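You operate a simulated robot arm through the tools that you are given. There is no shell and no other tool. Be economical: measure what you need, move in short steps, check, and stop when the job is done.

You run a simulated two-armed robot. Do the job below in one go: nothing can be reset, and whatever is moved stays where it is left.

Task
Take the blue napkin from the table and hang it over the rack bar.

Only the result counts: the job must be done as asked and must still hold three seconds after the hand-in. Knocking over, shifting, dropping, spilling or breaking anything else fails it. Flat cloth is picked up by pressing the open fingertips on it (5 to 10 N) and closing them slowly along it; thin cloth reads only 2 to 8 mm in the jaws.

Robot
Two 7-joint arms with two-finger parallel grippers on one trunk, on a base that drives. Base frame: it is fixed to the floor where the robot stands at the start and does not move with it; the origin is under the middle of the robot, x ahead of it, y to its left, z up. Readings come in m, rad, newtons and seconds.
The left shoulder is at the start at [0.07, 0.163, 1.07], the right one opposite. Payload 3.43 kg a hand.
The TCP of each hand is the grasp point between the finger pads, 0.034 m short of the fingertips. In the tool frame z runs along the fingers and y along their closing line. Largest opening 0.128 m; finger width 0.024, thickness 0.012; the body of the gripper, 0.048 by 0.13 m, starts 0.096 m behind the TCP.
Orientation is that of the tool frame in the base frame, as [roll, pitch, yaw] about the fixed x, y, z axes, in that order (R = Rz(yaw) Ry(pitch) Rx(roll)). With the fingers straight down and closing along the base's y, the tool's x points along the base's -x, its y along +y and its z along -z.

Tools
- The arms move only by the tool arm_command. It takes "left_motion", "right_motion" or both (then of equal length, played together; a hand with none holds still); each is a list of rows, each a list of 7 numbers: the shift along the tool's x, y, z in units of 300 mm (1.0 is 300 mm), then the turn, a rotation vector about the tool's x, y, z in units of 60 degrees (1.0 is 60 degrees), then the finger opening in m, from 0 to 0.128. In form: [[x, y, z, rx, ry, rz, jaw], ...]. A call has 1 to 8 rows; each row is the pose to reach, as a shift and turn from the pose commanded when the call began, along the tool's axes at that moment. A call with a number of a shift or a turn outside -1 to 1 is refused whole. A row lasts 0.2 s, in which the tool goes at most 0.05 m and 0.15 rad; a call with a longer step from one row to the next is refused whole, and so is a gripper value outside its range. A pose out of reach is approached as far as the arm can. The call stops where the force on the tool passes 40 N (or 10 N more than at its start, if that is more) or the arm is blocked; 0.2 s more then pass. The fingers move at their own pace (about 0.153 m/s each) and stop on an object; they squeeze with about 31 N. The grip force told is the motor's: it shows also when the fingers shut on nothing. Time passes only in rows, and 0.2 s behind the last, so rows that repeat a pose let the fingers close. The reply holds the time, the measured pose of the TCP, the force on the tool along the base axes, the opening and the grip force, in the units named above and with some noise.
- Cameras (640 x 400 px; columns grow to the right, rows downward): "scene" is now at [0.1393, 0.0127, 1.3058]; the picture's right is [0.03, -1.00, 0.00], its down [-0.66, -0.02, -0.75] and it looks along [0.75, 0.02, -0.66] (base axes); focal length 268 px, centre (320, 200). "left" rides on the left gripper at [0.076, 0.011, -0.16] in its tool frame; the picture's right is [-0.15, 0.99, 0.00], its down [-0.88, -0.13, -0.46] and it looks along [-0.45, -0.07, 0.89] (tool axes); focal length 234 px, centre (320, 200). "right" rides on the right gripper at [0.076, -0.011, -0.16] in its tool frame; the picture's right is [0.15, 0.99, 0.00], its down [-0.88, 0.13, -0.46] and it looks along [-0.45, 0.07, 0.89] (tool axes); focal length 234 px, centre (320, 200). There is no depth. A picture from a camera that has moved, and an enlarged one, comes with that camera's place and axes in the base frame and with its lens. The place of the scene camera against the robot may be out by one fixed shift of up to 0.025 m in any direction.
- get_image(camera): a new picture of that camera. The clock stands still meanwhile.
- lift_body(by): slides the trunk up (or, below 0, down) by that many m; the arms and the scene camera ride with it, the base frame stays. It gives what a move gives, with no picture.
- base_move(legs): drives the robot by 1 to 6 legs, each [ahead, left, turn to the left] in m, m and rad, along the robot's own axes; the way and the turn of a leg run together, so that a leg with both is an arc; at most 1.5 m and 3.142 rad a leg. The arms and the cameras ride along, it lands a little off, and it stops where it bumps. It gives what a move gives.
- head_to(pan, tilt): turns the head with the scene camera to pan (to the left, within 1.501 rad either way) and tilt (down, from -0.506 to 1.204), counted from straight ahead of the robot. It gives what a move gives.
- close_up(camera, box): a new picture of the part [left, top, right, bottom] of that camera's present view, enlarged. The clock stands still meanwhile.
- sign_off(): hands the job in; it is judged then, once.

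Work in short steps. Places have to be worked out from the pictures, the camera data and where the tool is seen: move nearer, look again, correct. Check each grasp and each placing, and mend what went wrong. You have 120 turns and 108 pictures in all, those below and enlarged ones among them. Open the grippers and draw the arms clear of the work before you hand the job in, unless the task says otherwise; then end with one line.

The tools are called as name(argument=value, ...) on one line, values as JSON. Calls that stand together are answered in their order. arm_command: Moves the arms, as the interface text tells. Its arguments: {"type":"object","properties":{"left_motion":{"type":"array","items":{"type":"array","items":{"type":"number"}}},"right_motion":{"type":"array","items":{"type":"array","items":{"type":"number"}}}},"required":[]} The other tools are called the same way: lift_body (by) slides the trunk up or down; base_move (legs) drives the base; head_to (pan, tilt) turns the head that bears the scene camera; get_image (camera) takes a picture; close_up (camera, box) takes an enlarged picture of a part of a camera's view; sign_off () hands the job in.

At the start:

```text
clock: 0.0
left_tool_pos: [0.6458, 0.3106, 1.0392]
left_ee_rot: [-3.14, 0.001, 3.14]
left_ft_force: [0.7, 0.2, 0.2]
left_width: 0.128
left_grip_force: 0.0
right_tool_pos: [0.6498, -0.3103, 1.0099]
right_ee_rot: [3.142, 0.0, -3.141]
right_ft_force: [0.5, 0.2, -0.3]
right_width: 0.128
right_grip_force: 0.0
trunk travel left (down, up): [-0.55, 0.39]
robot x, y, heading: [-0.002, -0.0004, 0.0]
head pan, tilt: [0.031, 0.724]
```

scene: 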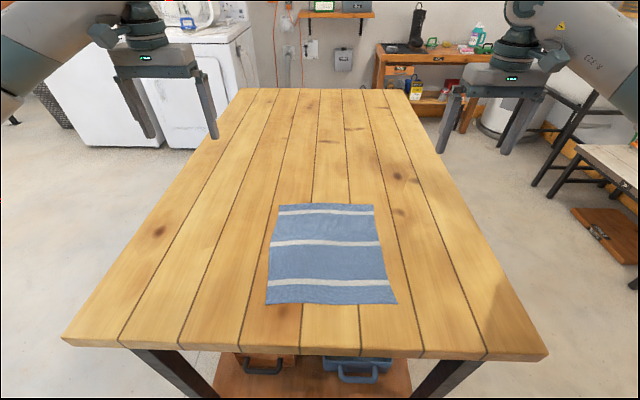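
right: 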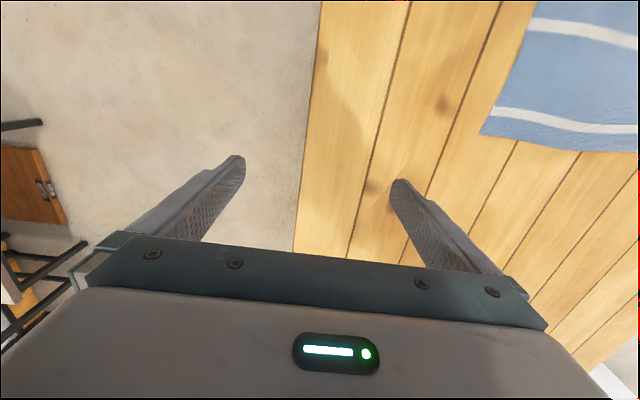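
left: 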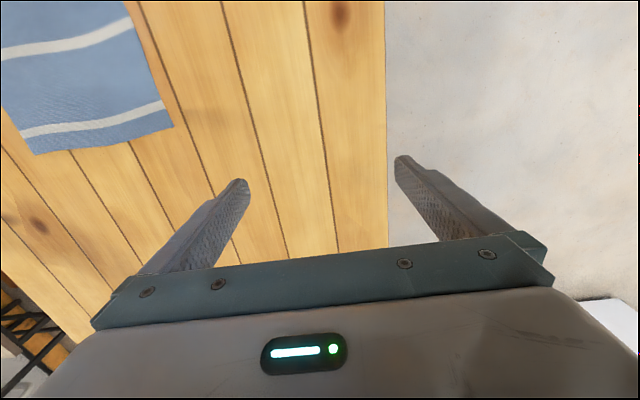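

The napkin lies on the table ahead; no rack is in view yet. I turn the head left and look for it.

head_to(pan=1.2, tilt=0.4)

get_image(camera="scene")

head_to(pan=-1.2, tilt=0.4)

get_image(camera="scene")

head_to(pan=0.0, tilt=0.2)

get_image(camera="scene")

```text
clock: 1.4
left_tool_pos: [0.6448, 0.3121, 1.0381]
left_ee_rot: [-3.14, 0.001, 3.14]
left_ft_force: [0.2, -1.1, -0.2]
left_width: 0.128
left_grip_force: 0.1
right_tool_pos: [0.6501, -0.3098, 1.0093]
right_ee_rot: [-3.14, 0.001, 3.141]
right_ft_force: [-0.1, -0.3, 0.8]
right_width: 0.1282
right_grip_force: 0.0
trunk travel left (down, up): [-0.55, 0.39]
robot x, y, heading: [0.0008, -0.0046, -0.004]
head pan, tilt: [1.201, 0.4]
```

```text
104 pictures are left
camera scene: at [0.089, 0.0963, 1.3346], right [0.93, -0.36, 0.0], down [-0.14, -0.36, -0.92], along [0.33, 0.86, -0.39], focal length 268 px, centre (320, 200)
```

scene: 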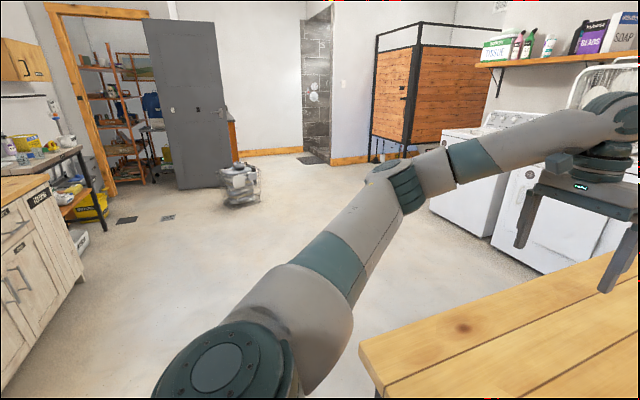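

```text
clock: 3.6
left_tool_pos: [0.6465, 0.3126, 1.039]
left_ee_rot: [3.142, -0.001, 3.141]
left_ft_force: [-0.2, 0.1, -0.2]
left_width: 0.128
left_grip_force: 0.1
right_tool_pos: [0.6503, -0.3103, 1.0107]
right_ee_rot: [-3.141, 0.0, 3.141]
right_ft_force: [-0.1, -0.5, -0.6]
right_width: 0.1278
right_grip_force: 0.1
trunk travel left (down, up): [-0.55, 0.39]
robot x, y, heading: [-0.0008, -0.0019, -0.003]
head pan, tilt: [-1.201, 0.4]
```

```text
103 pictures are left
camera scene: at [0.0889, -0.0763, 1.3346], right [-0.93, -0.36, 0.0], down [-0.14, 0.36, -0.92], along [0.33, -0.86, -0.39], focal length 268 px, centre (320, 200)
```

scene: 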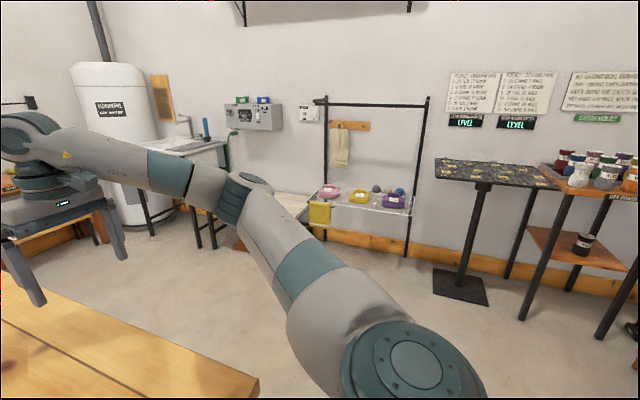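

```text
clock: 5.0
left_tool_pos: [0.6462, 0.3113, 1.039]
left_ee_rot: [3.14, -0.001, -3.14]
left_ft_force: [0.4, -0.5, 0.2]
left_width: 0.1279
left_grip_force: 0.0
right_tool_pos: [0.6509, -0.3099, 1.0105]
right_ee_rot: [3.141, -0.001, -3.141]
right_ft_force: [-0.3, 0.1, -0.3]
right_width: 0.128
right_grip_force: 0.1
trunk travel left (down, up): [-0.55, 0.39]
robot x, y, heading: [0.001, 0.0006, 0.001]
head pan, tilt: [0.0, 0.201]
```

```text
102 pictures are left
camera scene: at [0.1486, 0.0099, 1.3532], right [0.0, -1.0, 0.0], down [-0.2, 0.0, -0.98], along [0.98, 0.0, -0.2], focal length 268 px, centre (320, 200)
```

scene: 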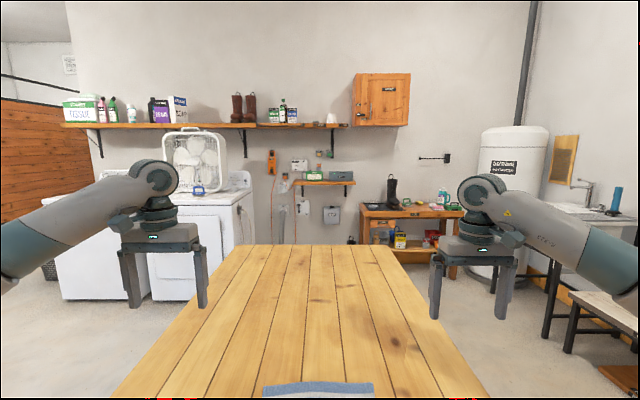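

A black frame with a top bar stands at the right wall; I look closer at it, and at the views further back on both sides.

head_to(pan=-1.5, tilt=0.3)

get_image(camera="scene")

close_up(camera="scene", box=[160, 60, 400, 300])

head_to(pan=1.5, tilt=0.3)

get_image(camera="scene")

```text
clock: 6.6
left_tool_pos: [0.6461, 0.3121, 1.0388]
left_ee_rot: [-3.141, 0.0, -3.142]
left_ft_force: [0.4, -0.3, -0.4]
left_width: 0.1281
left_grip_force: 0.1
right_tool_pos: [0.6501, -0.3104, 1.0108]
right_ee_rot: [-3.141, 0.0, 3.141]
right_ft_force: [1.1, -0.2, -0.6]
right_width: 0.1278
right_grip_force: 0.0
trunk travel left (down, up): [-0.55, 0.39]
robot x, y, heading: [0.0019, 0.0007, 0.0]
head pan, tilt: [-1.499, 0.3]
```

```text
101 pictures are left
camera scene: at [0.0621, -0.0831, 1.3439], right [-1.0, -0.07, 0.0], down [-0.02, 0.29, -0.96], along [0.07, -0.95, -0.3], focal length 268 px, centre (320, 200)
```

scene: 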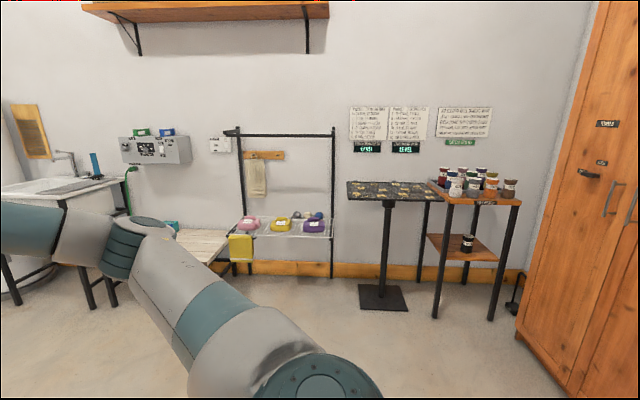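

```text
1.67 times, centred on (280, 180) of scene
camera zoom: at [0.0621, -0.0831, 1.3439], right [-1.0, -0.07, 0.0], down [-0.02, 0.29, -0.96], along [0.07, -0.95, -0.3], focal length 447 px, centre (387, 233)
```

zoom: 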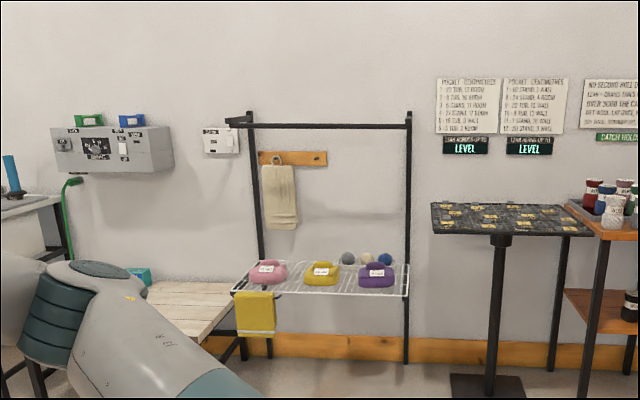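

```text
clock: 9.2
left_tool_pos: [0.6454, 0.3125, 1.0378]
left_ee_rot: [-3.141, 0.001, -3.14]
left_ft_force: [-0.4, 1.1, -0.2]
left_width: 0.1281
left_grip_force: 0.1
right_tool_pos: [0.6493, -0.3102, 1.0104]
right_ee_rot: [3.141, -0.001, 3.141]
right_ft_force: [-0.4, 0.4, 0.5]
right_width: 0.1279
right_grip_force: 0.1
trunk travel left (down, up): [-0.55, 0.39]
robot x, y, heading: [0.003, 0.0008, -0.0]
head pan, tilt: [1.499, 0.3]
```

```text
99 pictures are left
camera scene: at [0.0621, 0.1031, 1.3439], right [1.0, -0.07, 0.0], down [-0.02, -0.29, -0.96], along [0.07, 0.95, -0.3], focal length 268 px, centre (320, 200)
```

scene: 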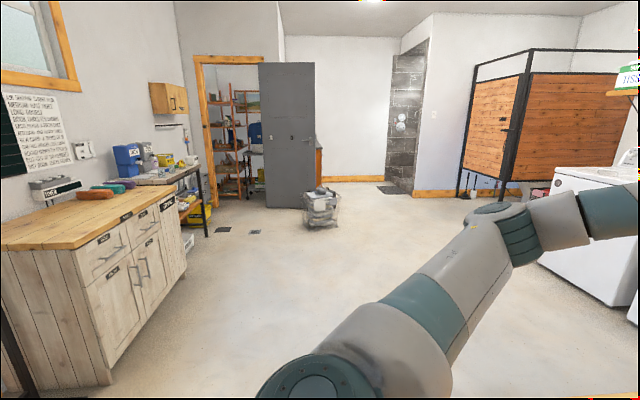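

The rack is a black frame by the right wall, its top bar running along x (0.1–0.8) at roughly y=-2.1, z=1.2. The hand cameras and the scene view together suggest the napkin's far edge is near x=0.60, y from -0.1 to 0.1, possibly a little higher than 0.811. I bring both hands above the far edge with narrower jaws, and look.

arm_command(left_motion=[[0.03, -0.12, 0.02, 0, 0, 0, 0.05], [0.06, -0.24, 0.04, 0, 0, 0, 0.05], [0.09, -0.36, 0.06, 0, 0, 0, 0.05], [0.12, -0.48, 0.08, 0, 0, 0, 0.05], [0.14, -0.6, 0.1, 0, 0, 0, 0.05], [0.16, -0.72, 0.12, 0, 0, 0, 0.05]], right_motion=[[0.03, 0.12, 0.005, 0, 0, 0, 0.05], [0.06, 0.24, 0.01, 0, 0, 0, 0.05], [0.09, 0.36, 0.015, 0, 0, 0, 0.05], [0.12, 0.48, 0.02, 0, 0, 0, 0.05], [0.14, 0.6, 0.025, 0, 0, 0, 0.05], [0.16, 0.72, 0.03, 0, 0, 0, 0.05]])

head_to(pan=0, tilt=0.724)

get_image(camera="right")

get_image(camera="left")

get_image(camera="scene")

```text
clock: 10.6
left_tool_pos: [0.5991, 0.0975, 1.0028]
left_ee_rot: [-3.141, -0.003, -3.14]
left_ft_force: [-0.3, 0.3, 0.5]
left_width: 0.0502
left_grip_force: 0.0
right_tool_pos: [0.6016, -0.0951, 1.0012]
right_ee_rot: [3.141, -0.002, 3.14]
right_ft_force: [-0.9, -0.1, -0.3]
right_width: 0.05
right_grip_force: 0.0
trunk travel left (down, up): [-0.55, 0.39]
robot x, y, heading: [-0.0004, 0.0025, -0.001]
head pan, tilt: [1.499, 0.3]
```

```text
clock: 12.2
left_tool_pos: [0.6005, 0.0984, 1.0019]
left_ee_rot: [3.141, 0.001, -3.141]
left_ft_force: [-0.4, -0.4, -0.7]
left_width: 0.05
left_grip_force: 0.0
right_tool_pos: [0.6003, -0.0963, 1.0002]
right_ee_rot: [-3.141, 0.001, 3.141]
right_ft_force: [-0.4, 0.7, -0.1]
right_width: 0.0499
right_grip_force: 0.2
trunk travel left (down, up): [-0.55, 0.39]
robot x, y, heading: [-0.0018, 0.0036, -0.003]
head pan, tilt: [0.0, 0.724]
```

```text
98 pictures are left
camera right: at [0.524, -0.1081, 1.1604], right [-0.15, 0.99, 0.0], down [0.88, 0.13, 0.46], along [0.45, 0.07, -0.89], focal length 234 px, centre (320, 200)
```

right: 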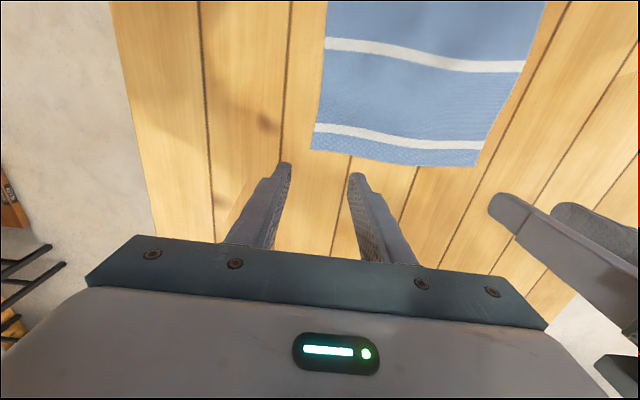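

```text
97 pictures are left
camera left: at [0.5227, 0.1076, 1.1633], right [0.15, 0.99, 0.0], down [0.88, -0.13, 0.46], along [0.45, -0.07, -0.89], focal length 234 px, centre (320, 200)
```

left: 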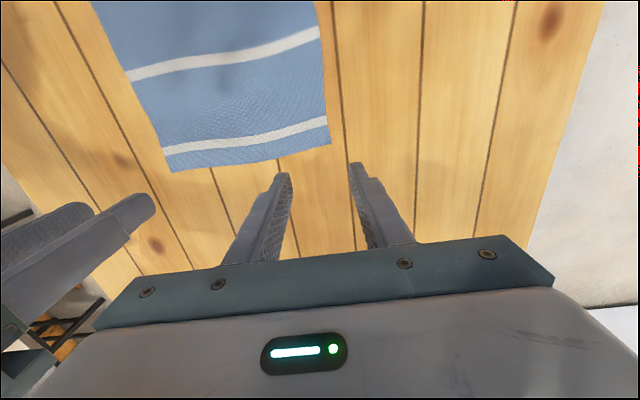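

```text
96 pictures are left
camera scene: at [0.1394, 0.0101, 1.3057], right [0.0, -1.0, 0.0], down [-0.66, 0.0, -0.75], along [0.75, 0.0, -0.66], focal length 268 px, centre (320, 200)
```

scene: 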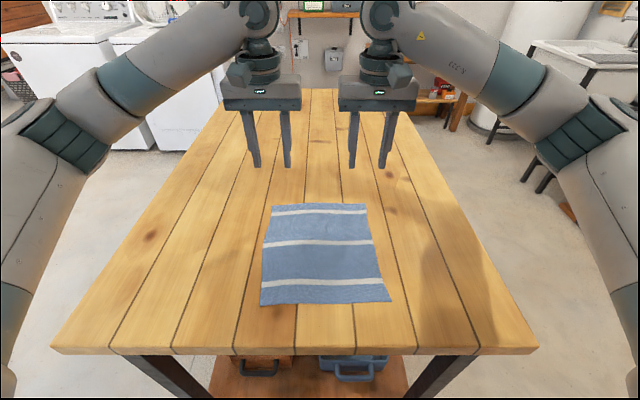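

Triangulating the corners gives the napkin surface at z≈0.863, its far edge at x≈0.60, y ±0.108. Tips should touch at TCP z≈0.897; I go to z≈0.915 just inside the far corners and look.

arm_command(left_motion=[[0.04, -0.04, 0.1, 0, 0, 0, 0.04], [0.075, -0.077, 0.2, 0, 0, 0, 0.04], [0.075, -0.077, 0.287, 0, 0, 0, 0.04]], right_motion=[[0.04, 0.04, 0.1, 0, 0, 0, 0.04], [0.073, 0.07, 0.2, 0, 0, 0, 0.04], [0.073, 0.07, 0.284, 0, 0, 0, 0.04]])

get_image(camera="right")

get_image(camera="left")

```text
clock: 13.0
left_tool_pos: [0.5783, 0.0744, 0.9161]
left_ee_rot: [-3.141, -0.002, -3.141]
left_ft_force: [0.1, -0.5, -0.6]
left_width: 0.04
left_grip_force: 0.0
right_tool_pos: [0.5806, -0.0748, 0.9138]
right_ee_rot: [3.14, -0.003, -3.141]
right_ft_force: [0.6, 0.0, 0.2]
right_width: 0.0399
right_grip_force: 0.1
trunk travel left (down, up): [-0.55, 0.39]
robot x, y, heading: [-0.0017, 0.0018, -0.004]
head pan, tilt: [0.0, 0.724]
```

```text
95 pictures are left
camera right: at [0.5041, -0.0867, 1.0737], right [-0.15, 0.99, 0.0], down [0.88, 0.13, 0.45], along [0.45, 0.07, -0.89], focal length 234 px, centre (320, 200)
```

right: 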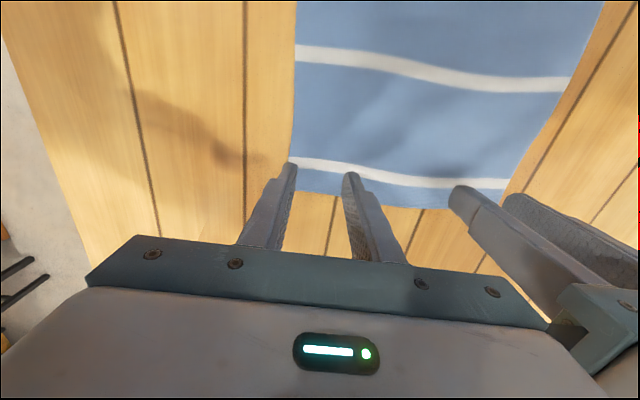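

```text
94 pictures are left
camera left: at [0.5008, 0.0843, 1.0775], right [0.15, 0.99, 0.0], down [0.88, -0.13, 0.45], along [0.45, -0.07, -0.89], focal length 234 px, centre (320, 200)
```

left: 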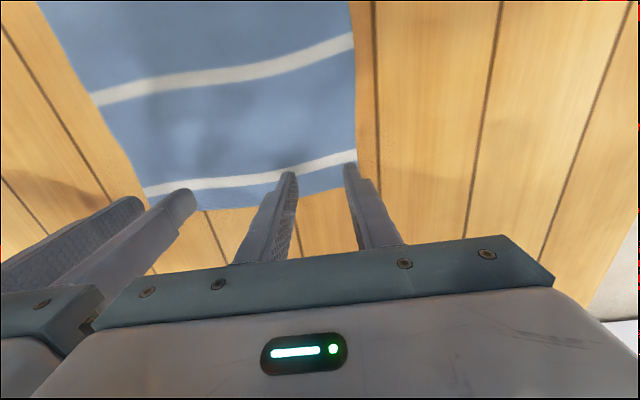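

Fingertips sit above the far stripe, the outer ones close to the side edges. I narrow the jaws slightly, shift 8 mm inward and come down to near contact.

arm_command(left_motion=[[0.025, 0, 0.02, 0, 0, 0, 0.034], [0.025, 0, 0.04, 0, 0, 0, 0.034], [0.025, 0, 0.06, 0, 0, 0, 0.034]], right_motion=[[0.025, 0.006, 0.02, 0, 0, 0, 0.034], [0.025, 0.006, 0.035, 0, 0, 0, 0.034], [0.025, 0.006, 0.053, 0, 0, 0, 0.034]])

```text
clock: 13.8
left_tool_pos: [0.5674, 0.0731, 0.9014]
left_ee_rot: [3.14, 0.0, -3.141]
left_ft_force: [1.1, -0.5, 0.1]
left_width: 0.034
left_grip_force: 0.1
right_tool_pos: [0.5702, -0.0719, 0.8993]
right_ee_rot: [-3.141, 0.0, -3.141]
right_ft_force: [-0.4, -0.5, -0.3]
right_width: 0.0338
right_grip_force: 0.1
trunk travel left (down, up): [-0.55, 0.39]
robot x, y, heading: [-0.001, 0.0015, -0.005]
head pan, tilt: [0.0, 0.724]
```

No contact yet at 0.900; I go down 6 mm more in small steps.

arm_command(left_motion=[[0, 0, 0.007, 0, 0, 0, 0.034], [0, 0, 0.014, 0, 0, 0, 0.034], [0, 0, 0.02, 0, 0, 0, 0.034]], right_motion=[[0, 0, 0.005, 0, 0, 0, 0.034], [0, 0, 0.009, 0, 0, 0, 0.034], [0, 0, 0.014, 0, 0, 0, 0.034]])

```text
clock: 14.6
left_tool_pos: [0.5681, 0.0738, 0.8965]
left_ee_rot: [-3.14, 0.003, -3.138]
left_ft_force: [4.2, 1.3, 16.4]
left_width: 0.0342
left_grip_force: 0.1
right_tool_pos: [0.5709, -0.0726, 0.8975]
right_ee_rot: [-3.141, 0.002, 3.14]
right_ft_force: [-0.1, -0.3, 1.2]
right_width: 0.034
right_grip_force: 0.1
trunk travel left (down, up): [-0.55, 0.39]
robot x, y, heading: [-0.0005, -0.002, -0.004]
head pan, tilt: [0.0, 0.724]
```

Contact at 0.8975: left presses 16 N, right about 1 N. I ease the left up and push the right down to reach 5–10 N.

arm_command(left_motion=[[0, 0, -0.003, 0, 0, 0, 0.034], [0, 0, -0.003, 0, 0, 0, 0.034]], right_motion=[[0, 0, 0.002, 0, 0, 0, 0.034], [0, 0, 0.003, 0, 0, 0, 0.034]])

```text
clock: 15.2
left_tool_pos: [0.5683, 0.0736, 0.8965]
left_ee_rot: [-3.141, 0.003, -3.139]
left_ft_force: [5.0, -0.3, 19.1]
left_width: 0.0341
left_grip_force: 0.0
right_tool_pos: [0.5713, -0.0719, 0.8953]
right_ee_rot: [-3.141, 0.002, 3.141]
right_ft_force: [-0.6, 0.5, 1.5]
right_width: 0.0342
right_grip_force: 0.0
trunk travel left (down, up): [-0.55, 0.39]
robot x, y, heading: [-0.0004, -0.0048, 0.003]
head pan, tilt: [0.0, 0.724]
```

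Left still at 19 N, right at 1.5 N; another correction.

arm_command(left_motion=[[0, 0, -0.004, 0, 0, 0, 0.034], [0, 0, -0.004, 0, 0, 0, 0.034]], right_motion=[[0, 0, 0.002, 0, 0, 0, 0.034], [0, 0, 0.003, 0, 0, 0, 0.034]])

```text
clock: 15.8
left_tool_pos: [0.5659, 0.0722, 0.8951]
left_ee_rot: [3.141, 0.001, -3.141]
left_ft_force: [2.1, 0.3, 11.0]
left_width: 0.0343
left_grip_force: 0.0
right_tool_pos: [0.5716, -0.0723, 0.8942]
right_ee_rot: [3.141, 0.003, -3.141]
right_ft_force: [1.8, -0.6, 11.1]
right_width: 0.0345
right_grip_force: 0.3
trunk travel left (down, up): [-0.55, 0.39]
robot x, y, heading: [0.0028, -0.0015, 0.005]
head pan, tilt: [0.0, 0.724]
```

Both press at about 11 N; I ease a touch and close slowly over several rows.

arm_command(left_motion=[[0, 0, -0.001, 0, 0, 0, 0.029], [0, 0, -0.001, 0, 0, 0, 0.024], [0, 0, -0.001, 0, 0, 0, 0.019], [0, 0, -0.001, 0, 0, 0, 0.014], [0, 0, -0.001, 0, 0, 0, 0.009], [0, 0, -0.001, 0, 0, 0, 0.004], [0, 0, -0.001, 0, 0, 0, 0.0], [0, 0, -0.001, 0, 0, 0, 0.0]], right_motion=[[0, 0, -0.001, 0, 0, 0, 0.029], [0, 0, -0.001, 0, 0, 0, 0.024], [0, 0, -0.001, 0, 0, 0, 0.019], [0, 0, -0.001, 0, 0, 0, 0.014], [0, 0, -0.001, 0, 0, 0, 0.009], [0, 0, -0.001, 0, 0, 0, 0.004], [0, 0, -0.001, 0, 0, 0, 0.0], [0, 0, -0.001, 0, 0, 0, 0.0]])

get_image(camera="right")

get_image(camera="left")

```text
clock: 17.6
left_tool_pos: [0.5657, 0.073, 0.8969]
left_ee_rot: [-3.14, 0.002, 3.14]
left_ft_force: [0.9, -3.3, 13.8]
left_width: 0.0023
left_grip_force: 30.6
right_tool_pos: [0.5709, -0.0709, 0.8956]
right_ee_rot: [-3.142, 0.001, -3.14]
right_ft_force: [2.3, 4.2, 13.6]
right_width: 0.0019
right_grip_force: 31.3
trunk travel left (down, up): [-0.55, 0.39]
robot x, y, heading: [0.0017, -0.0009, 0.002]
head pan, tilt: [0.0, 0.724]
```

```text
93 pictures are left
camera right: at [0.4946, -0.0832, 1.0543], right [-0.15, 0.99, 0.0], down [0.88, 0.13, 0.46], along [0.45, 0.07, -0.89], focal length 234 px, centre (320, 200)
```

right: 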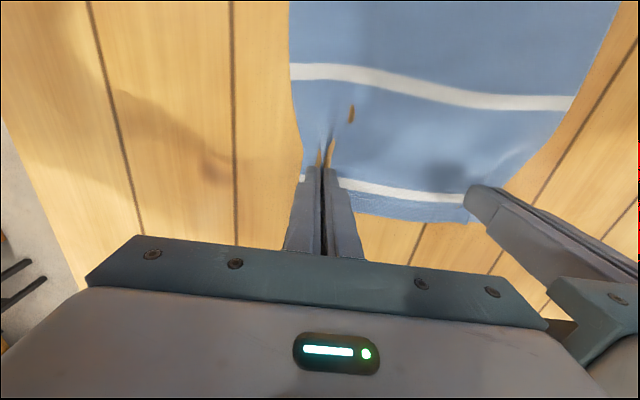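

```text
92 pictures are left
camera left: at [0.4892, 0.0829, 1.0576], right [0.15, 0.99, 0.0], down [0.88, -0.13, 0.46], along [0.45, -0.07, -0.89], focal length 234 px, centre (320, 200)
```

left: 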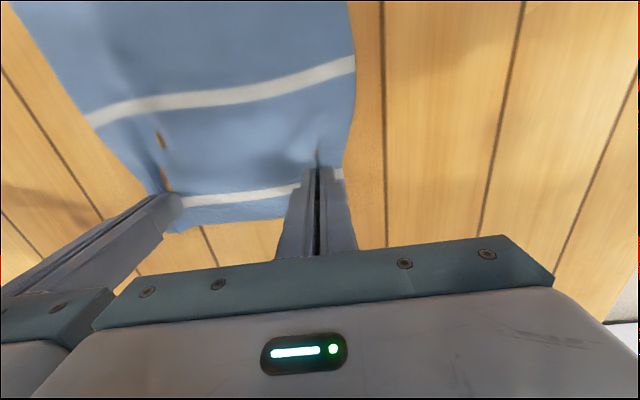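

Both jaws read about 2 mm with cloth drawn in. I lift slowly 6 cm and check.

arm_command(left_motion=[[0, 0, -0.03, 0, 0, 0, 0.0], [0, 0, -0.07, 0, 0, 0, 0.0], [0, 0, -0.12, 0, 0, 0, 0.0], [0, 0, -0.17, 0, 0, 0, 0.0], [0, 0, -0.22, 0, 0, 0, 0.0]], right_motion=[[0, 0, -0.03, 0, 0, 0, 0.0], [0, 0, -0.07, 0, 0, 0, 0.0], [0, 0, -0.12, 0, 0, 0, 0.0], [0, 0, -0.17, 0, 0, 0, 0.0], [0, 0, -0.22, 0, 0, 0, 0.0]])

get_image(camera="scene")

get_image(camera="right")

```text
clock: 18.8
left_tool_pos: [0.5672, 0.072, 0.9611]
left_ee_rot: [-3.141, -0.002, -3.14]
left_ft_force: [-0.1, -4.4, 0.2]
left_width: 0.0015
left_grip_force: 31.3
right_tool_pos: [0.573, -0.0717, 0.962]
right_ee_rot: [3.141, -0.001, 3.141]
right_ft_force: [-0.5, 3.5, -1.0]
right_width: 0.0019
right_grip_force: 30.8
trunk travel left (down, up): [-0.55, 0.39]
robot x, y, heading: [-0.0025, 0.0034, 0.001]
head pan, tilt: [0.0, 0.724]
```

```text
91 pictures are left
camera scene: at [0.1388, 0.01, 1.3057], right [0.0, -1.0, 0.0], down [-0.66, 0.0, -0.75], along [0.75, 0.0, -0.66], focal length 268 px, centre (320, 200)
```

scene: 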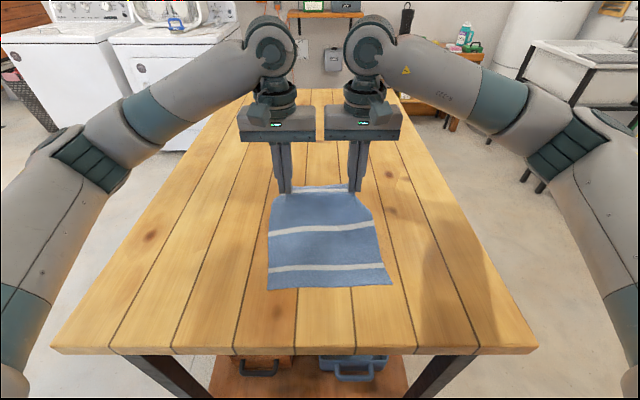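

```text
90 pictures are left
camera right: at [0.4955, -0.0835, 1.1204], right [-0.15, 0.99, 0.0], down [0.88, 0.13, 0.46], along [0.45, 0.07, -0.89], focal length 234 px, centre (320, 200)
```

right: 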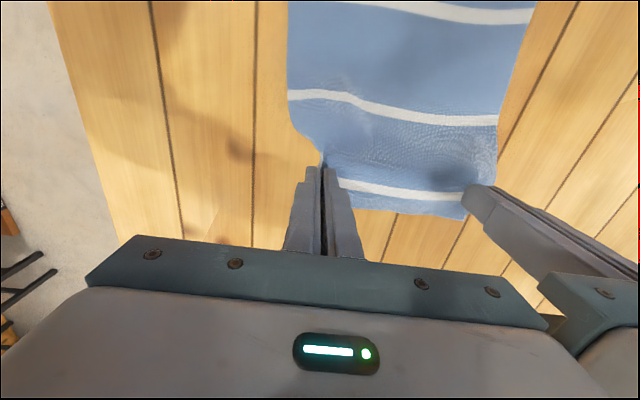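

Both hands hold the edge and the cloth lifts evenly. I slacken the pull a touch, then raise the trunk so that the cloth clears everything.

arm_command(left_motion=[[0, -0.007, -0.02, 0, 0, 0, 0.0], [0, -0.007, -0.04, 0, 0, 0, 0.0]], right_motion=[[0, 0.007, -0.02, 0, 0, 0, 0.0], [0, 0.007, -0.04, 0, 0, 0, 0.0]])

lift_body(by=0.36)

get_image(camera="scene")

```text
clock: 19.4
left_tool_pos: [0.566, 0.0708, 0.9731]
left_ee_rot: [3.142, 0.0, -3.141]
left_ft_force: [0.0, -0.6, 0.0]
left_width: 0.0013
left_grip_force: 31.0
right_tool_pos: [0.5706, -0.0703, 0.9725]
right_ee_rot: [-3.141, -0.003, 3.141]
right_ft_force: [-0.3, 1.4, 0.4]
right_width: 0.0017
right_grip_force: 31.5
trunk travel left (down, up): [-0.55, 0.39]
robot x, y, heading: [0.0017, -0.0002, 0.002]
head pan, tilt: [0.0, 0.724]
```

```text
clock: 22.9
left_tool_pos: [0.5666, 0.0712, 1.3326]
left_ee_rot: [3.14, 0.0, -3.141]
left_ft_force: [0.5, -1.5, -0.3]
left_width: 0.0017
left_grip_force: 31.0
right_tool_pos: [0.5731, -0.0686, 1.3325]
right_ee_rot: [3.141, 0.0, -3.14]
right_ft_force: [-0.6, 1.4, 0.3]
right_width: 0.0017
right_grip_force: 30.9
trunk travel left (down, up): [-0.91, 0.03]
robot x, y, heading: [0.0001, -0.0017, -0.001]
head pan, tilt: [0.0, 0.724]
```

```text
89 pictures are left
camera scene: at [0.1396, 0.01, 1.6657], right [0.0, -1.0, 0.0], down [-0.66, 0.0, -0.75], along [0.75, 0.0, -0.66], focal length 268 px, centre (320, 200)
```

scene: 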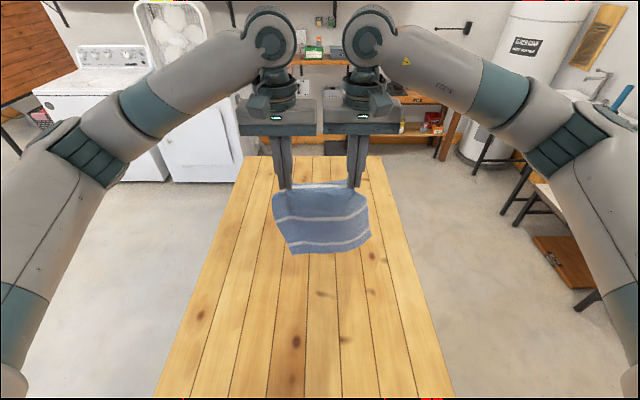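

The napkin hangs freely from both hands above the table. I drive back, then strafe right past the table corner.

base_move(legs=[[-0.4, 0, 0], [0, -0.95, 0]])

head_to(pan=-0.7, tilt=0.6)

get_image(camera="scene")

head_to(pan=0.0, tilt=0.8)

get_image(camera="scene")

```text
clock: 30.1
left_tool_pos: [0.1679, -0.8967, 1.3334]
left_ee_rot: [3.14, -0.002, -3.123]
left_ft_force: [0.2, -1.4, 0.4]
left_width: 0.0018
left_grip_force: 31.3
right_tool_pos: [0.1756, -1.035, 1.3335]
right_ee_rot: [-3.141, 0.001, -3.124]
right_ft_force: [0.5, 2.4, 0.0]
right_width: 0.0015
right_grip_force: 31.1
trunk travel left (down, up): [-0.91, 0.03]
robot x, y, heading: [-0.3984, -0.9767, 0.015]
head pan, tilt: [0.0, 0.724]
```

```text
clock: 31.1
left_tool_pos: [0.1682, -0.8973, 1.3333]
left_ee_rot: [-3.141, 0.0, -3.125]
left_ft_force: [-0.4, -1.3, 0.0]
left_width: 0.0016
left_grip_force: 30.9
right_tool_pos: [0.1762, -1.0361, 1.3331]
right_ee_rot: [-3.141, 0.001, -3.127]
right_ft_force: [0.2, 0.7, -0.7]
right_width: 0.0017
right_grip_force: 30.6
trunk travel left (down, up): [-0.91, 0.03]
robot x, y, heading: [-0.3929, -0.9766, 0.009]
head pan, tilt: [-0.7, 0.6]
```

```text
88 pictures are left
camera scene: at [-0.2731, -1.0212, 1.6764], right [-0.63, -0.78, 0.0], down [-0.44, 0.36, -0.82], along [0.64, -0.52, -0.57], focal length 268 px, centre (320, 200)
```

scene: 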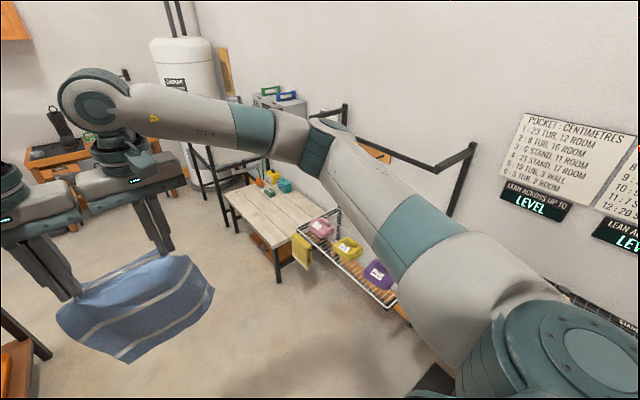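

```text
clock: 32.2
left_tool_pos: [0.1681, -0.8959, 1.3336]
left_ee_rot: [3.141, 0.0, -3.125]
left_ft_force: [0.1, -0.9, 0.5]
left_width: 0.0014
left_grip_force: 31.0
right_tool_pos: [0.1761, -1.038, 1.3331]
right_ee_rot: [3.142, 0.001, -3.125]
right_ft_force: [0.6, 0.7, -0.8]
right_width: 0.0017
right_grip_force: 30.9
trunk travel left (down, up): [-0.91, 0.03]
robot x, y, heading: [-0.3967, -0.975, 0.019]
head pan, tilt: [0.0, 0.799]
```

```text
87 pictures are left
camera scene: at [-0.2611, -0.9646, 1.6596], right [0.01, -1.0, 0.0], down [-0.72, -0.01, -0.7], along [0.7, 0.01, -0.72], focal length 268 px, centre (320, 200)
```

scene: 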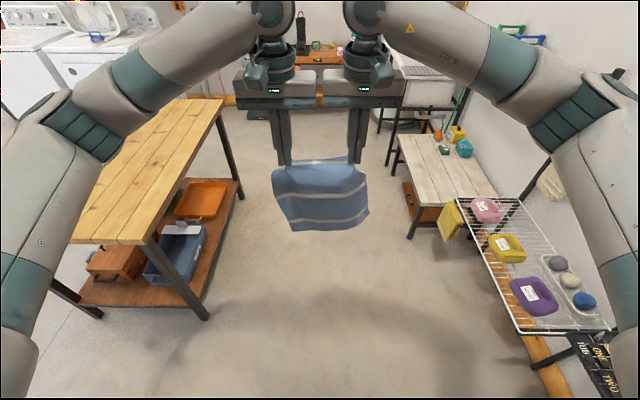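

The way is clear, and the wire shelf's front is at y≈-1.74. I drive ahead to x≈0.45 and turn right to face the rack.

base_move(legs=[[0.85, 0, 0], [0, 0, -1.585]])

head_to(pan=0.0, tilt=0.5)

get_image(camera="scene")

```text
clock: 40.5
left_tool_pos: [0.5406, -1.5256, 1.3322]
left_ee_rot: [3.141, 0.0, 1.603]
left_ft_force: [-1.8, 0.3, -0.1]
left_width: 0.0017
left_grip_force: 30.8
right_tool_pos: [0.4006, -1.5355, 1.3332]
right_ee_rot: [3.14, 0.0, 1.6]
right_ft_force: [1.4, -0.2, -0.6]
right_width: 0.0017
right_grip_force: 31.3
trunk travel left (down, up): [-0.91, 0.03]
robot x, y, heading: [0.4509, -0.9602, -1.542]
head pan, tilt: [0.0, 0.799]
```

```text
clock: 41.3
left_tool_pos: [0.5399, -1.5253, 1.3328]
left_ee_rot: [3.141, -0.001, 1.604]
left_ft_force: [-1.7, -0.4, 0.2]
left_width: 0.0014
left_grip_force: 31.5
right_tool_pos: [0.4008, -1.5357, 1.3328]
right_ee_rot: [-3.142, 0.001, 1.603]
right_ft_force: [2.4, 0.4, -0.2]
right_width: 0.0017
right_grip_force: 30.9
trunk travel left (down, up): [-0.91, 0.03]
robot x, y, heading: [0.4514, -0.963, -1.539]
head pan, tilt: [0.0, 0.499]
```

```text
86 pictures are left
camera scene: at [0.4616, -1.093, 1.6854], right [-1.0, -0.03, 0.0], down [-0.01, 0.48, -0.88], along [0.03, -0.88, -0.48], focal length 268 px, centre (320, 200)
```

scene: 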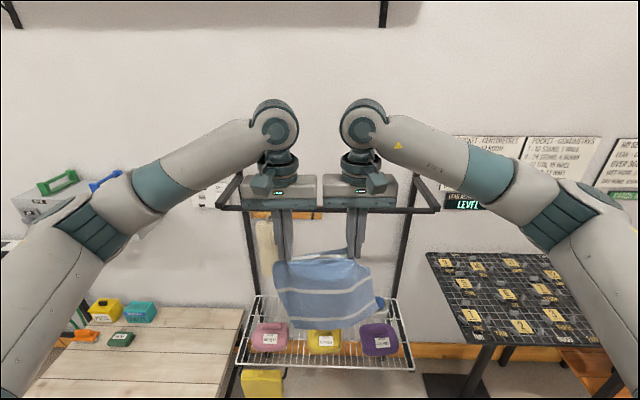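

I face the rack. Its bar stands on brackets in front of the posts, roughly y≈-1.83, z≈1.23. I lower the trunk 0.25 m and take a second view to triangulate the bar's height and distance.

close_up(camera="scene", box=[200, 150, 460, 312])

lift_body(by=-0.25)

get_image(camera="scene")

```text
2.46 times, centred on (330, 231) of scene
camera zoom: at [0.4616, -1.093, 1.6854], right [-1.0, -0.03, 0.0], down [-0.01, 0.48, -0.88], along [0.03, -0.88, -0.48], focal length 660 px, centre (295, 124)
```

zoom: 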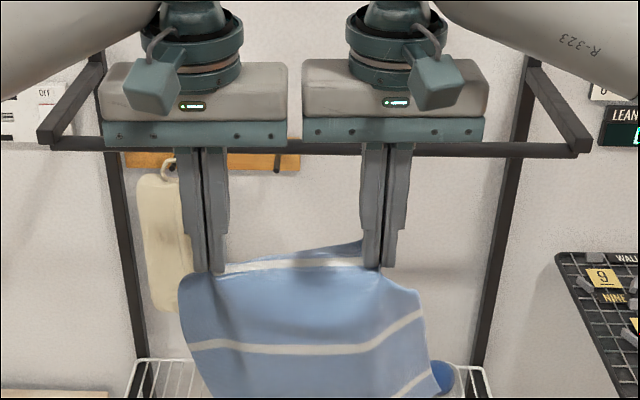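

```text
clock: 43.9
left_tool_pos: [0.5407, -1.5251, 1.0824]
left_ee_rot: [3.141, -0.002, 1.604]
left_ft_force: [-1.0, -0.6, 0.1]
left_width: 0.0015
left_grip_force: 31.1
right_tool_pos: [0.4008, -1.5371, 1.0838]
right_ee_rot: [3.141, -0.001, 1.602]
right_ft_force: [1.0, -0.4, -0.8]
right_width: 0.0016
right_grip_force: 31.0
trunk travel left (down, up): [-0.66, 0.28]
robot x, y, heading: [0.4521, -0.9614, -1.535]
head pan, tilt: [0.0, 0.499]
```

```text
84 pictures are left
camera scene: at [0.4618, -1.0927, 1.4356], right [-1.0, -0.03, 0.0], down [-0.01, 0.48, -0.88], along [0.03, -0.88, -0.48], focal length 268 px, centre (320, 200)
```

scene: 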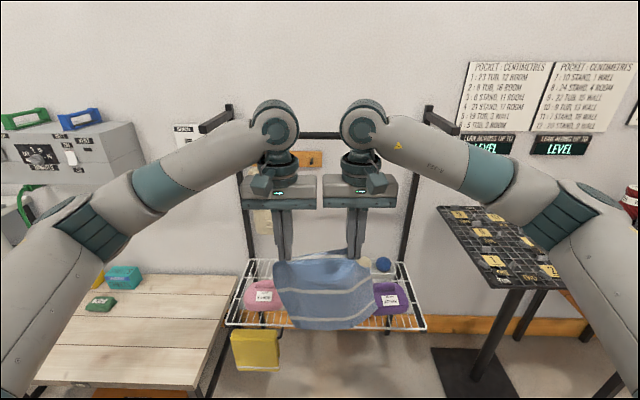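

The bar shows at row 135 here and row 209.5 before, giving y≈-1.86, z≈1.23. I zoom in to refine.

close_up(camera="scene", box=[190, 90, 446, 250])

```text
2.50 times, centred on (318, 170) of scene
camera zoom: at [0.4618, -1.0927, 1.4356], right [-1.0, -0.03, 0.0], down [-0.01, 0.48, -0.88], along [0.03, -0.88, -0.48], focal length 670 px, centre (325, 275)
```

zoom: 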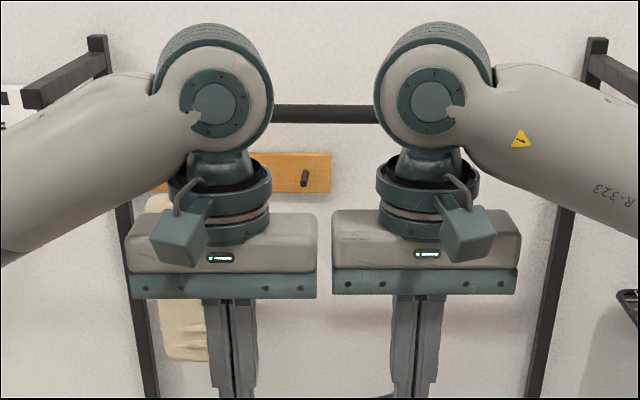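

The bar centre is about y=-1.864, z=1.23, about 2 cm thick. I raise the trunk again (tips well above the bar), then drive 0.25 m nearer while squaring up.

lift_body(by=0.27)

base_move(legs=[[0.24, 0, -0.034]])

get_image(camera="scene")

get_image(camera="left")

```text
clock: 46.7
left_tool_pos: [0.5403, -1.526, 1.3539]
left_ee_rot: [-3.14, -0.001, 1.601]
left_ft_force: [-2.2, -0.6, -1.0]
left_width: 0.0015
left_grip_force: 31.2
right_tool_pos: [0.4005, -1.5361, 1.3545]
right_ee_rot: [3.142, 0.0, 1.6]
right_ft_force: [1.0, -0.3, -0.6]
right_width: 0.0019
right_grip_force: 30.6
trunk travel left (down, up): [-0.93, 0.01]
robot x, y, heading: [0.455, -0.9618, -1.542]
head pan, tilt: [0.0, 0.499]
```

```text
clock: 48.5
left_tool_pos: [0.5242, -1.7709, 1.355]
left_ee_rot: [-3.141, 0.003, 1.569]
left_ft_force: [-0.7, -0.3, 0.7]
left_width: 0.0015
left_grip_force: 31.0
right_tool_pos: [0.3853, -1.7768, 1.355]
right_ee_rot: [-3.141, 0.001, 1.568]
right_ft_force: [1.7, 1.4, 0.7]
right_width: 0.002
right_grip_force: 30.0
trunk travel left (down, up): [-0.93, 0.01]
robot x, y, heading: [0.4555, -1.2094, -1.573]
head pan, tilt: [0.0, 0.499]
```

```text
82 pictures are left
camera scene: at [0.4606, -1.3355, 1.7059], right [-1.0, 0.0, 0.0], down [0.0, 0.48, -0.88], along [0.0, -0.88, -0.48], focal length 268 px, centre (320, 200)
```

scene: 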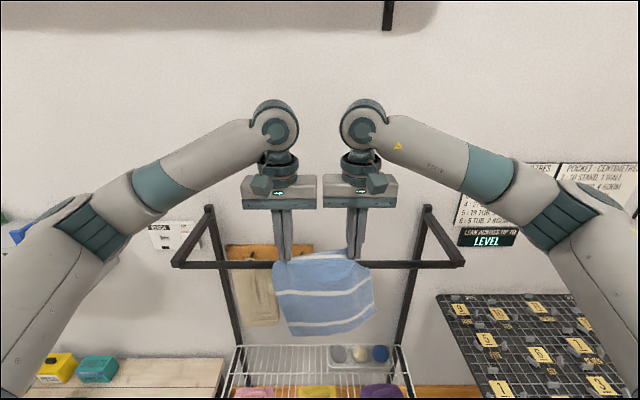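

```text
81 pictures are left
camera left: at [0.5352, -1.6966, 1.5146], right [0.99, -0.15, 0.0], down [-0.13, -0.88, 0.46], along [-0.07, -0.45, -0.89], focal length 234 px, centre (320, 200)
```

left: 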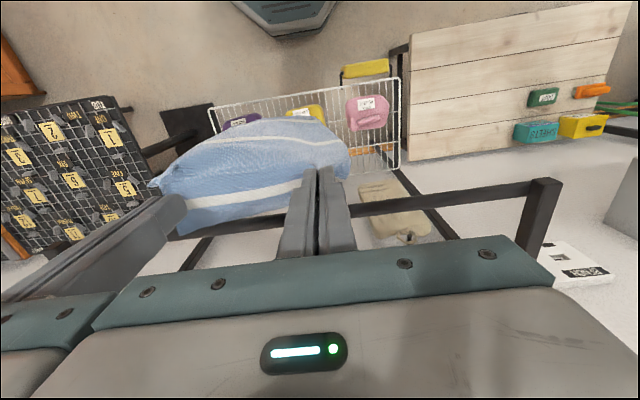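

The left camera confirms the bar at y≈-1.864 for z=1.23. I carry the held edge 0.15 m forward over the bar, staying high.

arm_command(left_motion=[[-0.07, 0, 0, 0, 0, 0, 0], [-0.14, 0, 0, 0, 0, 0, 0], [-0.21, 0, 0, 0, 0, 0, 0], [-0.28, 0, 0, 0, 0, 0, 0], [-0.35, 0, 0, 0, 0, 0, 0], [-0.42, 0, 0, 0, 0, 0, 0], [-0.51, 0, 0, 0, 0, 0, 0]], right_motion=[[-0.07, 0, 0, 0, 0, 0, 0], [-0.14, 0, 0, 0, 0, 0, 0], [-0.21, 0, 0, 0, 0, 0, 0], [-0.28, 0, 0, 0, 0, 0, 0], [-0.35, 0, 0, 0, 0, 0, 0], [-0.42, 0, 0, 0, 0, 0, 0], [-0.5, 0, 0, 0, 0, 0, 0]])

get_image(camera="scene")

get_image(camera="left")

```text
clock: 50.1
left_tool_pos: [0.523, -1.9297, 1.349]
left_ee_rot: [3.141, -0.001, 1.568]
left_ft_force: [-1.2, -0.8, 0.7]
left_width: 0.0016
left_grip_force: 31.5
right_tool_pos: [0.385, -1.9309, 1.351]
right_ee_rot: [3.14, -0.001, 1.568]
right_ft_force: [1.1, -0.1, -0.5]
right_width: 0.0019
right_grip_force: 31.2
trunk travel left (down, up): [-0.93, 0.01]
robot x, y, heading: [0.4579, -1.2041, -1.573]
head pan, tilt: [0.0, 0.499]
```

```text
80 pictures are left
camera scene: at [0.4603, -1.3416, 1.7052], right [-1.0, 0.0, 0.0], down [0.0, 0.48, -0.88], along [0.0, -0.88, -0.48], focal length 268 px, centre (320, 200)
```

scene: 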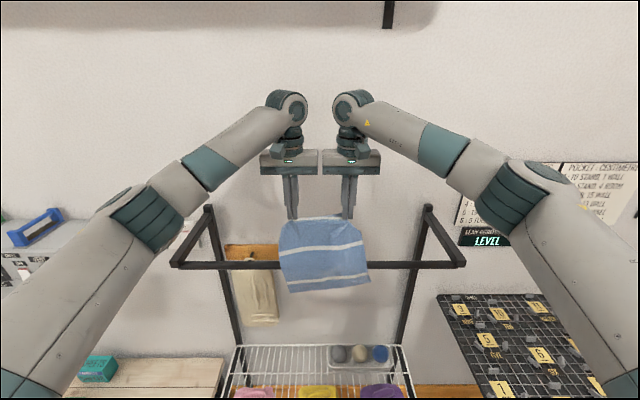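

```text
79 pictures are left
camera left: at [0.5337, -1.8566, 1.511], right [0.99, -0.15, 0.0], down [-0.13, -0.88, 0.45], along [-0.07, -0.45, -0.89], focal length 234 px, centre (320, 200)
```

left: 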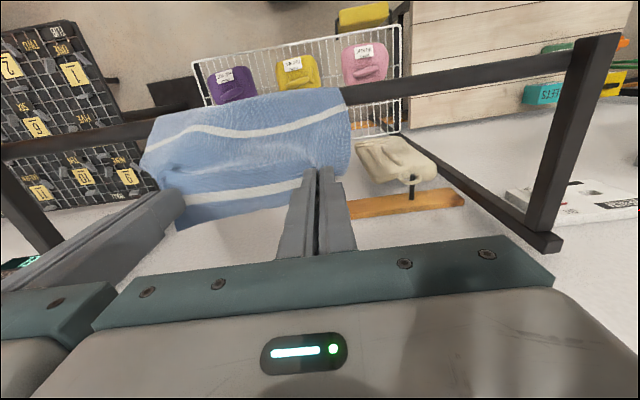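

The cloth lies across the bar with the tail on our side; tips are on the far side. I lower about 13 cm.

arm_command(left_motion=[[0, 0, 0.07, 0, 0, 0, 0], [0, 0, 0.14, 0, 0, 0, 0], [0, 0, 0.21, 0, 0, 0, 0], [0, 0, 0.28, 0, 0, 0, 0], [0, 0, 0.35, 0, 0, 0, 0], [0, 0, 0.43, 0, 0, 0, 0]], right_motion=[[0, 0, 0.07, 0, 0, 0, 0], [0, 0, 0.14, 0, 0, 0, 0], [0, 0, 0.21, 0, 0, 0, 0], [0, 0, 0.28, 0, 0, 0, 0], [0, 0, 0.35, 0, 0, 0, 0], [0, 0, 0.43, 0, 0, 0, 0]])

get_image(camera="scene")

get_image(camera="left")

```text
clock: 51.5
left_tool_pos: [0.5252, -1.9286, 1.2229]
left_ee_rot: [3.141, 0.001, 1.568]
left_ft_force: [-2.3, -0.4, 0.4]
left_width: 0.0014
left_grip_force: 31.2
right_tool_pos: [0.3845, -1.93, 1.2246]
right_ee_rot: [-3.141, 0.0, 1.569]
right_ft_force: [1.5, 0.4, -0.7]
right_width: 0.0016
right_grip_force: 31.2
trunk travel left (down, up): [-0.93, 0.01]
robot x, y, heading: [0.4558, -1.2077, -1.572]
head pan, tilt: [0.0, 0.499]
```

```text
78 pictures are left
camera scene: at [0.4605, -1.3402, 1.7055], right [-1.0, 0.0, 0.0], down [0.0, 0.48, -0.88], along [0.0, -0.88, -0.48], focal length 268 px, centre (320, 200)
```

scene: 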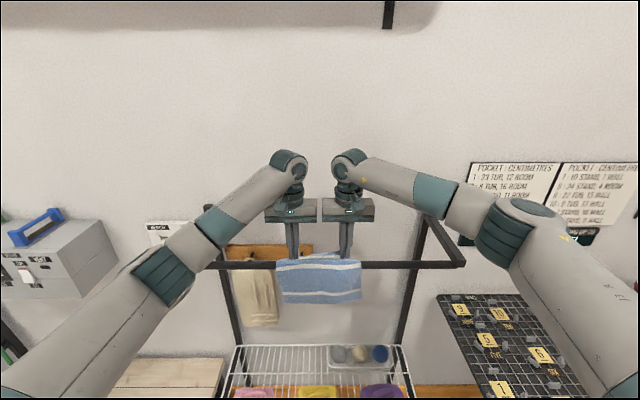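

```text
77 pictures are left
camera left: at [0.5361, -1.8533, 1.3835], right [0.99, -0.15, 0.0], down [-0.13, -0.88, 0.46], along [-0.07, -0.45, -0.89], focal length 234 px, centre (320, 200)
```

left: 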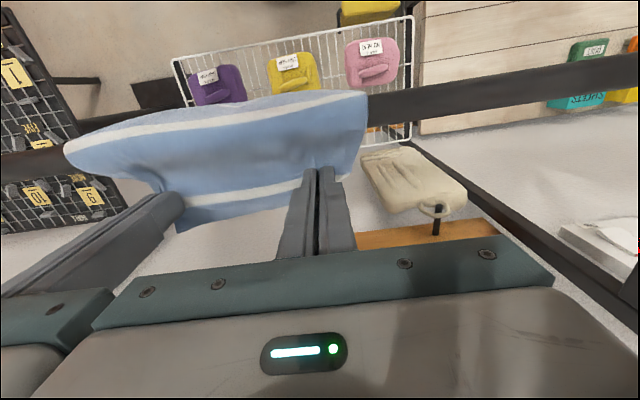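

About 11 cm hangs on each side — balanced. I release with a small opening and wait.

arm_command(left_motion=[[0, 0, 0, 0, 0, 0, 0.01], [0, 0, 0, 0, 0, 0, 0.025], [0, 0, 0, 0, 0, 0, 0.03], [0, 0, 0, 0, 0, 0, 0.03], [0, 0, 0, 0, 0, 0, 0.03]], right_motion=[[0, 0, 0, 0, 0, 0, 0.01], [0, 0, 0, 0, 0, 0, 0.025], [0, 0, 0, 0, 0, 0, 0.03], [0, 0, 0, 0, 0, 0, 0.03], [0, 0, 0, 0, 0, 0, 0.03]])

get_image(camera="left")

get_image(camera="right")

get_image(camera="scene")

```text
clock: 52.7
left_tool_pos: [0.5254, -1.9271, 1.2229]
left_ee_rot: [-3.141, 0.002, 1.569]
left_ft_force: [0.4, 0.3, -0.3]
left_width: 0.0298
left_grip_force: 0.1
right_tool_pos: [0.3849, -1.9299, 1.2246]
right_ee_rot: [-3.141, -0.001, 1.569]
right_ft_force: [-0.5, 0.7, 0.3]
right_width: 0.03
right_grip_force: 0.0
trunk travel left (down, up): [-0.93, 0.01]
robot x, y, heading: [0.4571, -1.2085, -1.57]
head pan, tilt: [0.0, 0.499]
```

```text
76 pictures are left
camera left: at [0.536, -1.8527, 1.3839], right [0.99, -0.15, 0.0], down [-0.13, -0.88, 0.46], along [-0.07, -0.45, -0.89], focal length 234 px, centre (320, 200)
```

left: 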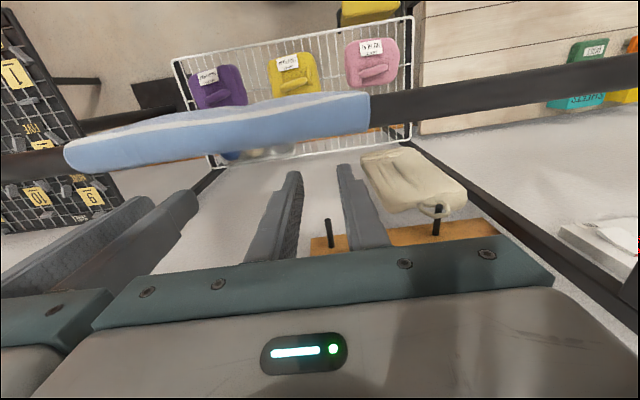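

```text
75 pictures are left
camera right: at [0.3728, -1.8542, 1.3834], right [0.99, 0.14, 0.0], down [0.13, -0.88, 0.46], along [0.07, -0.45, -0.89], focal length 234 px, centre (320, 200)
```

right: 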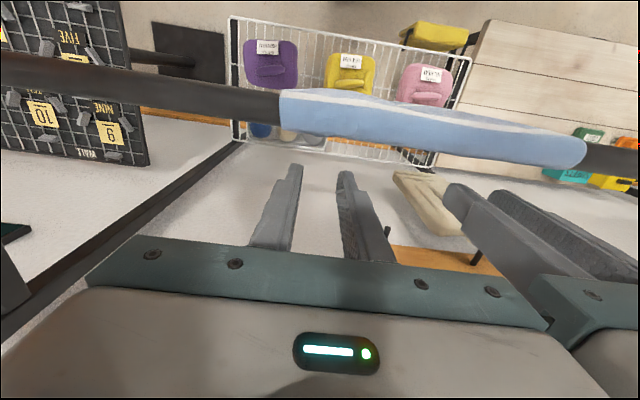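

```text
74 pictures are left
camera scene: at [0.4605, -1.3395, 1.7055], right [-1.0, 0.0, 0.0], down [0.0, 0.48, -0.88], along [0.0, -0.88, -0.48], focal length 268 px, centre (320, 200)
```

scene: 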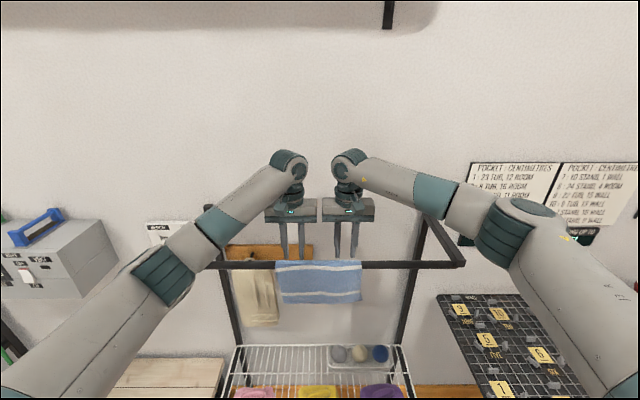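

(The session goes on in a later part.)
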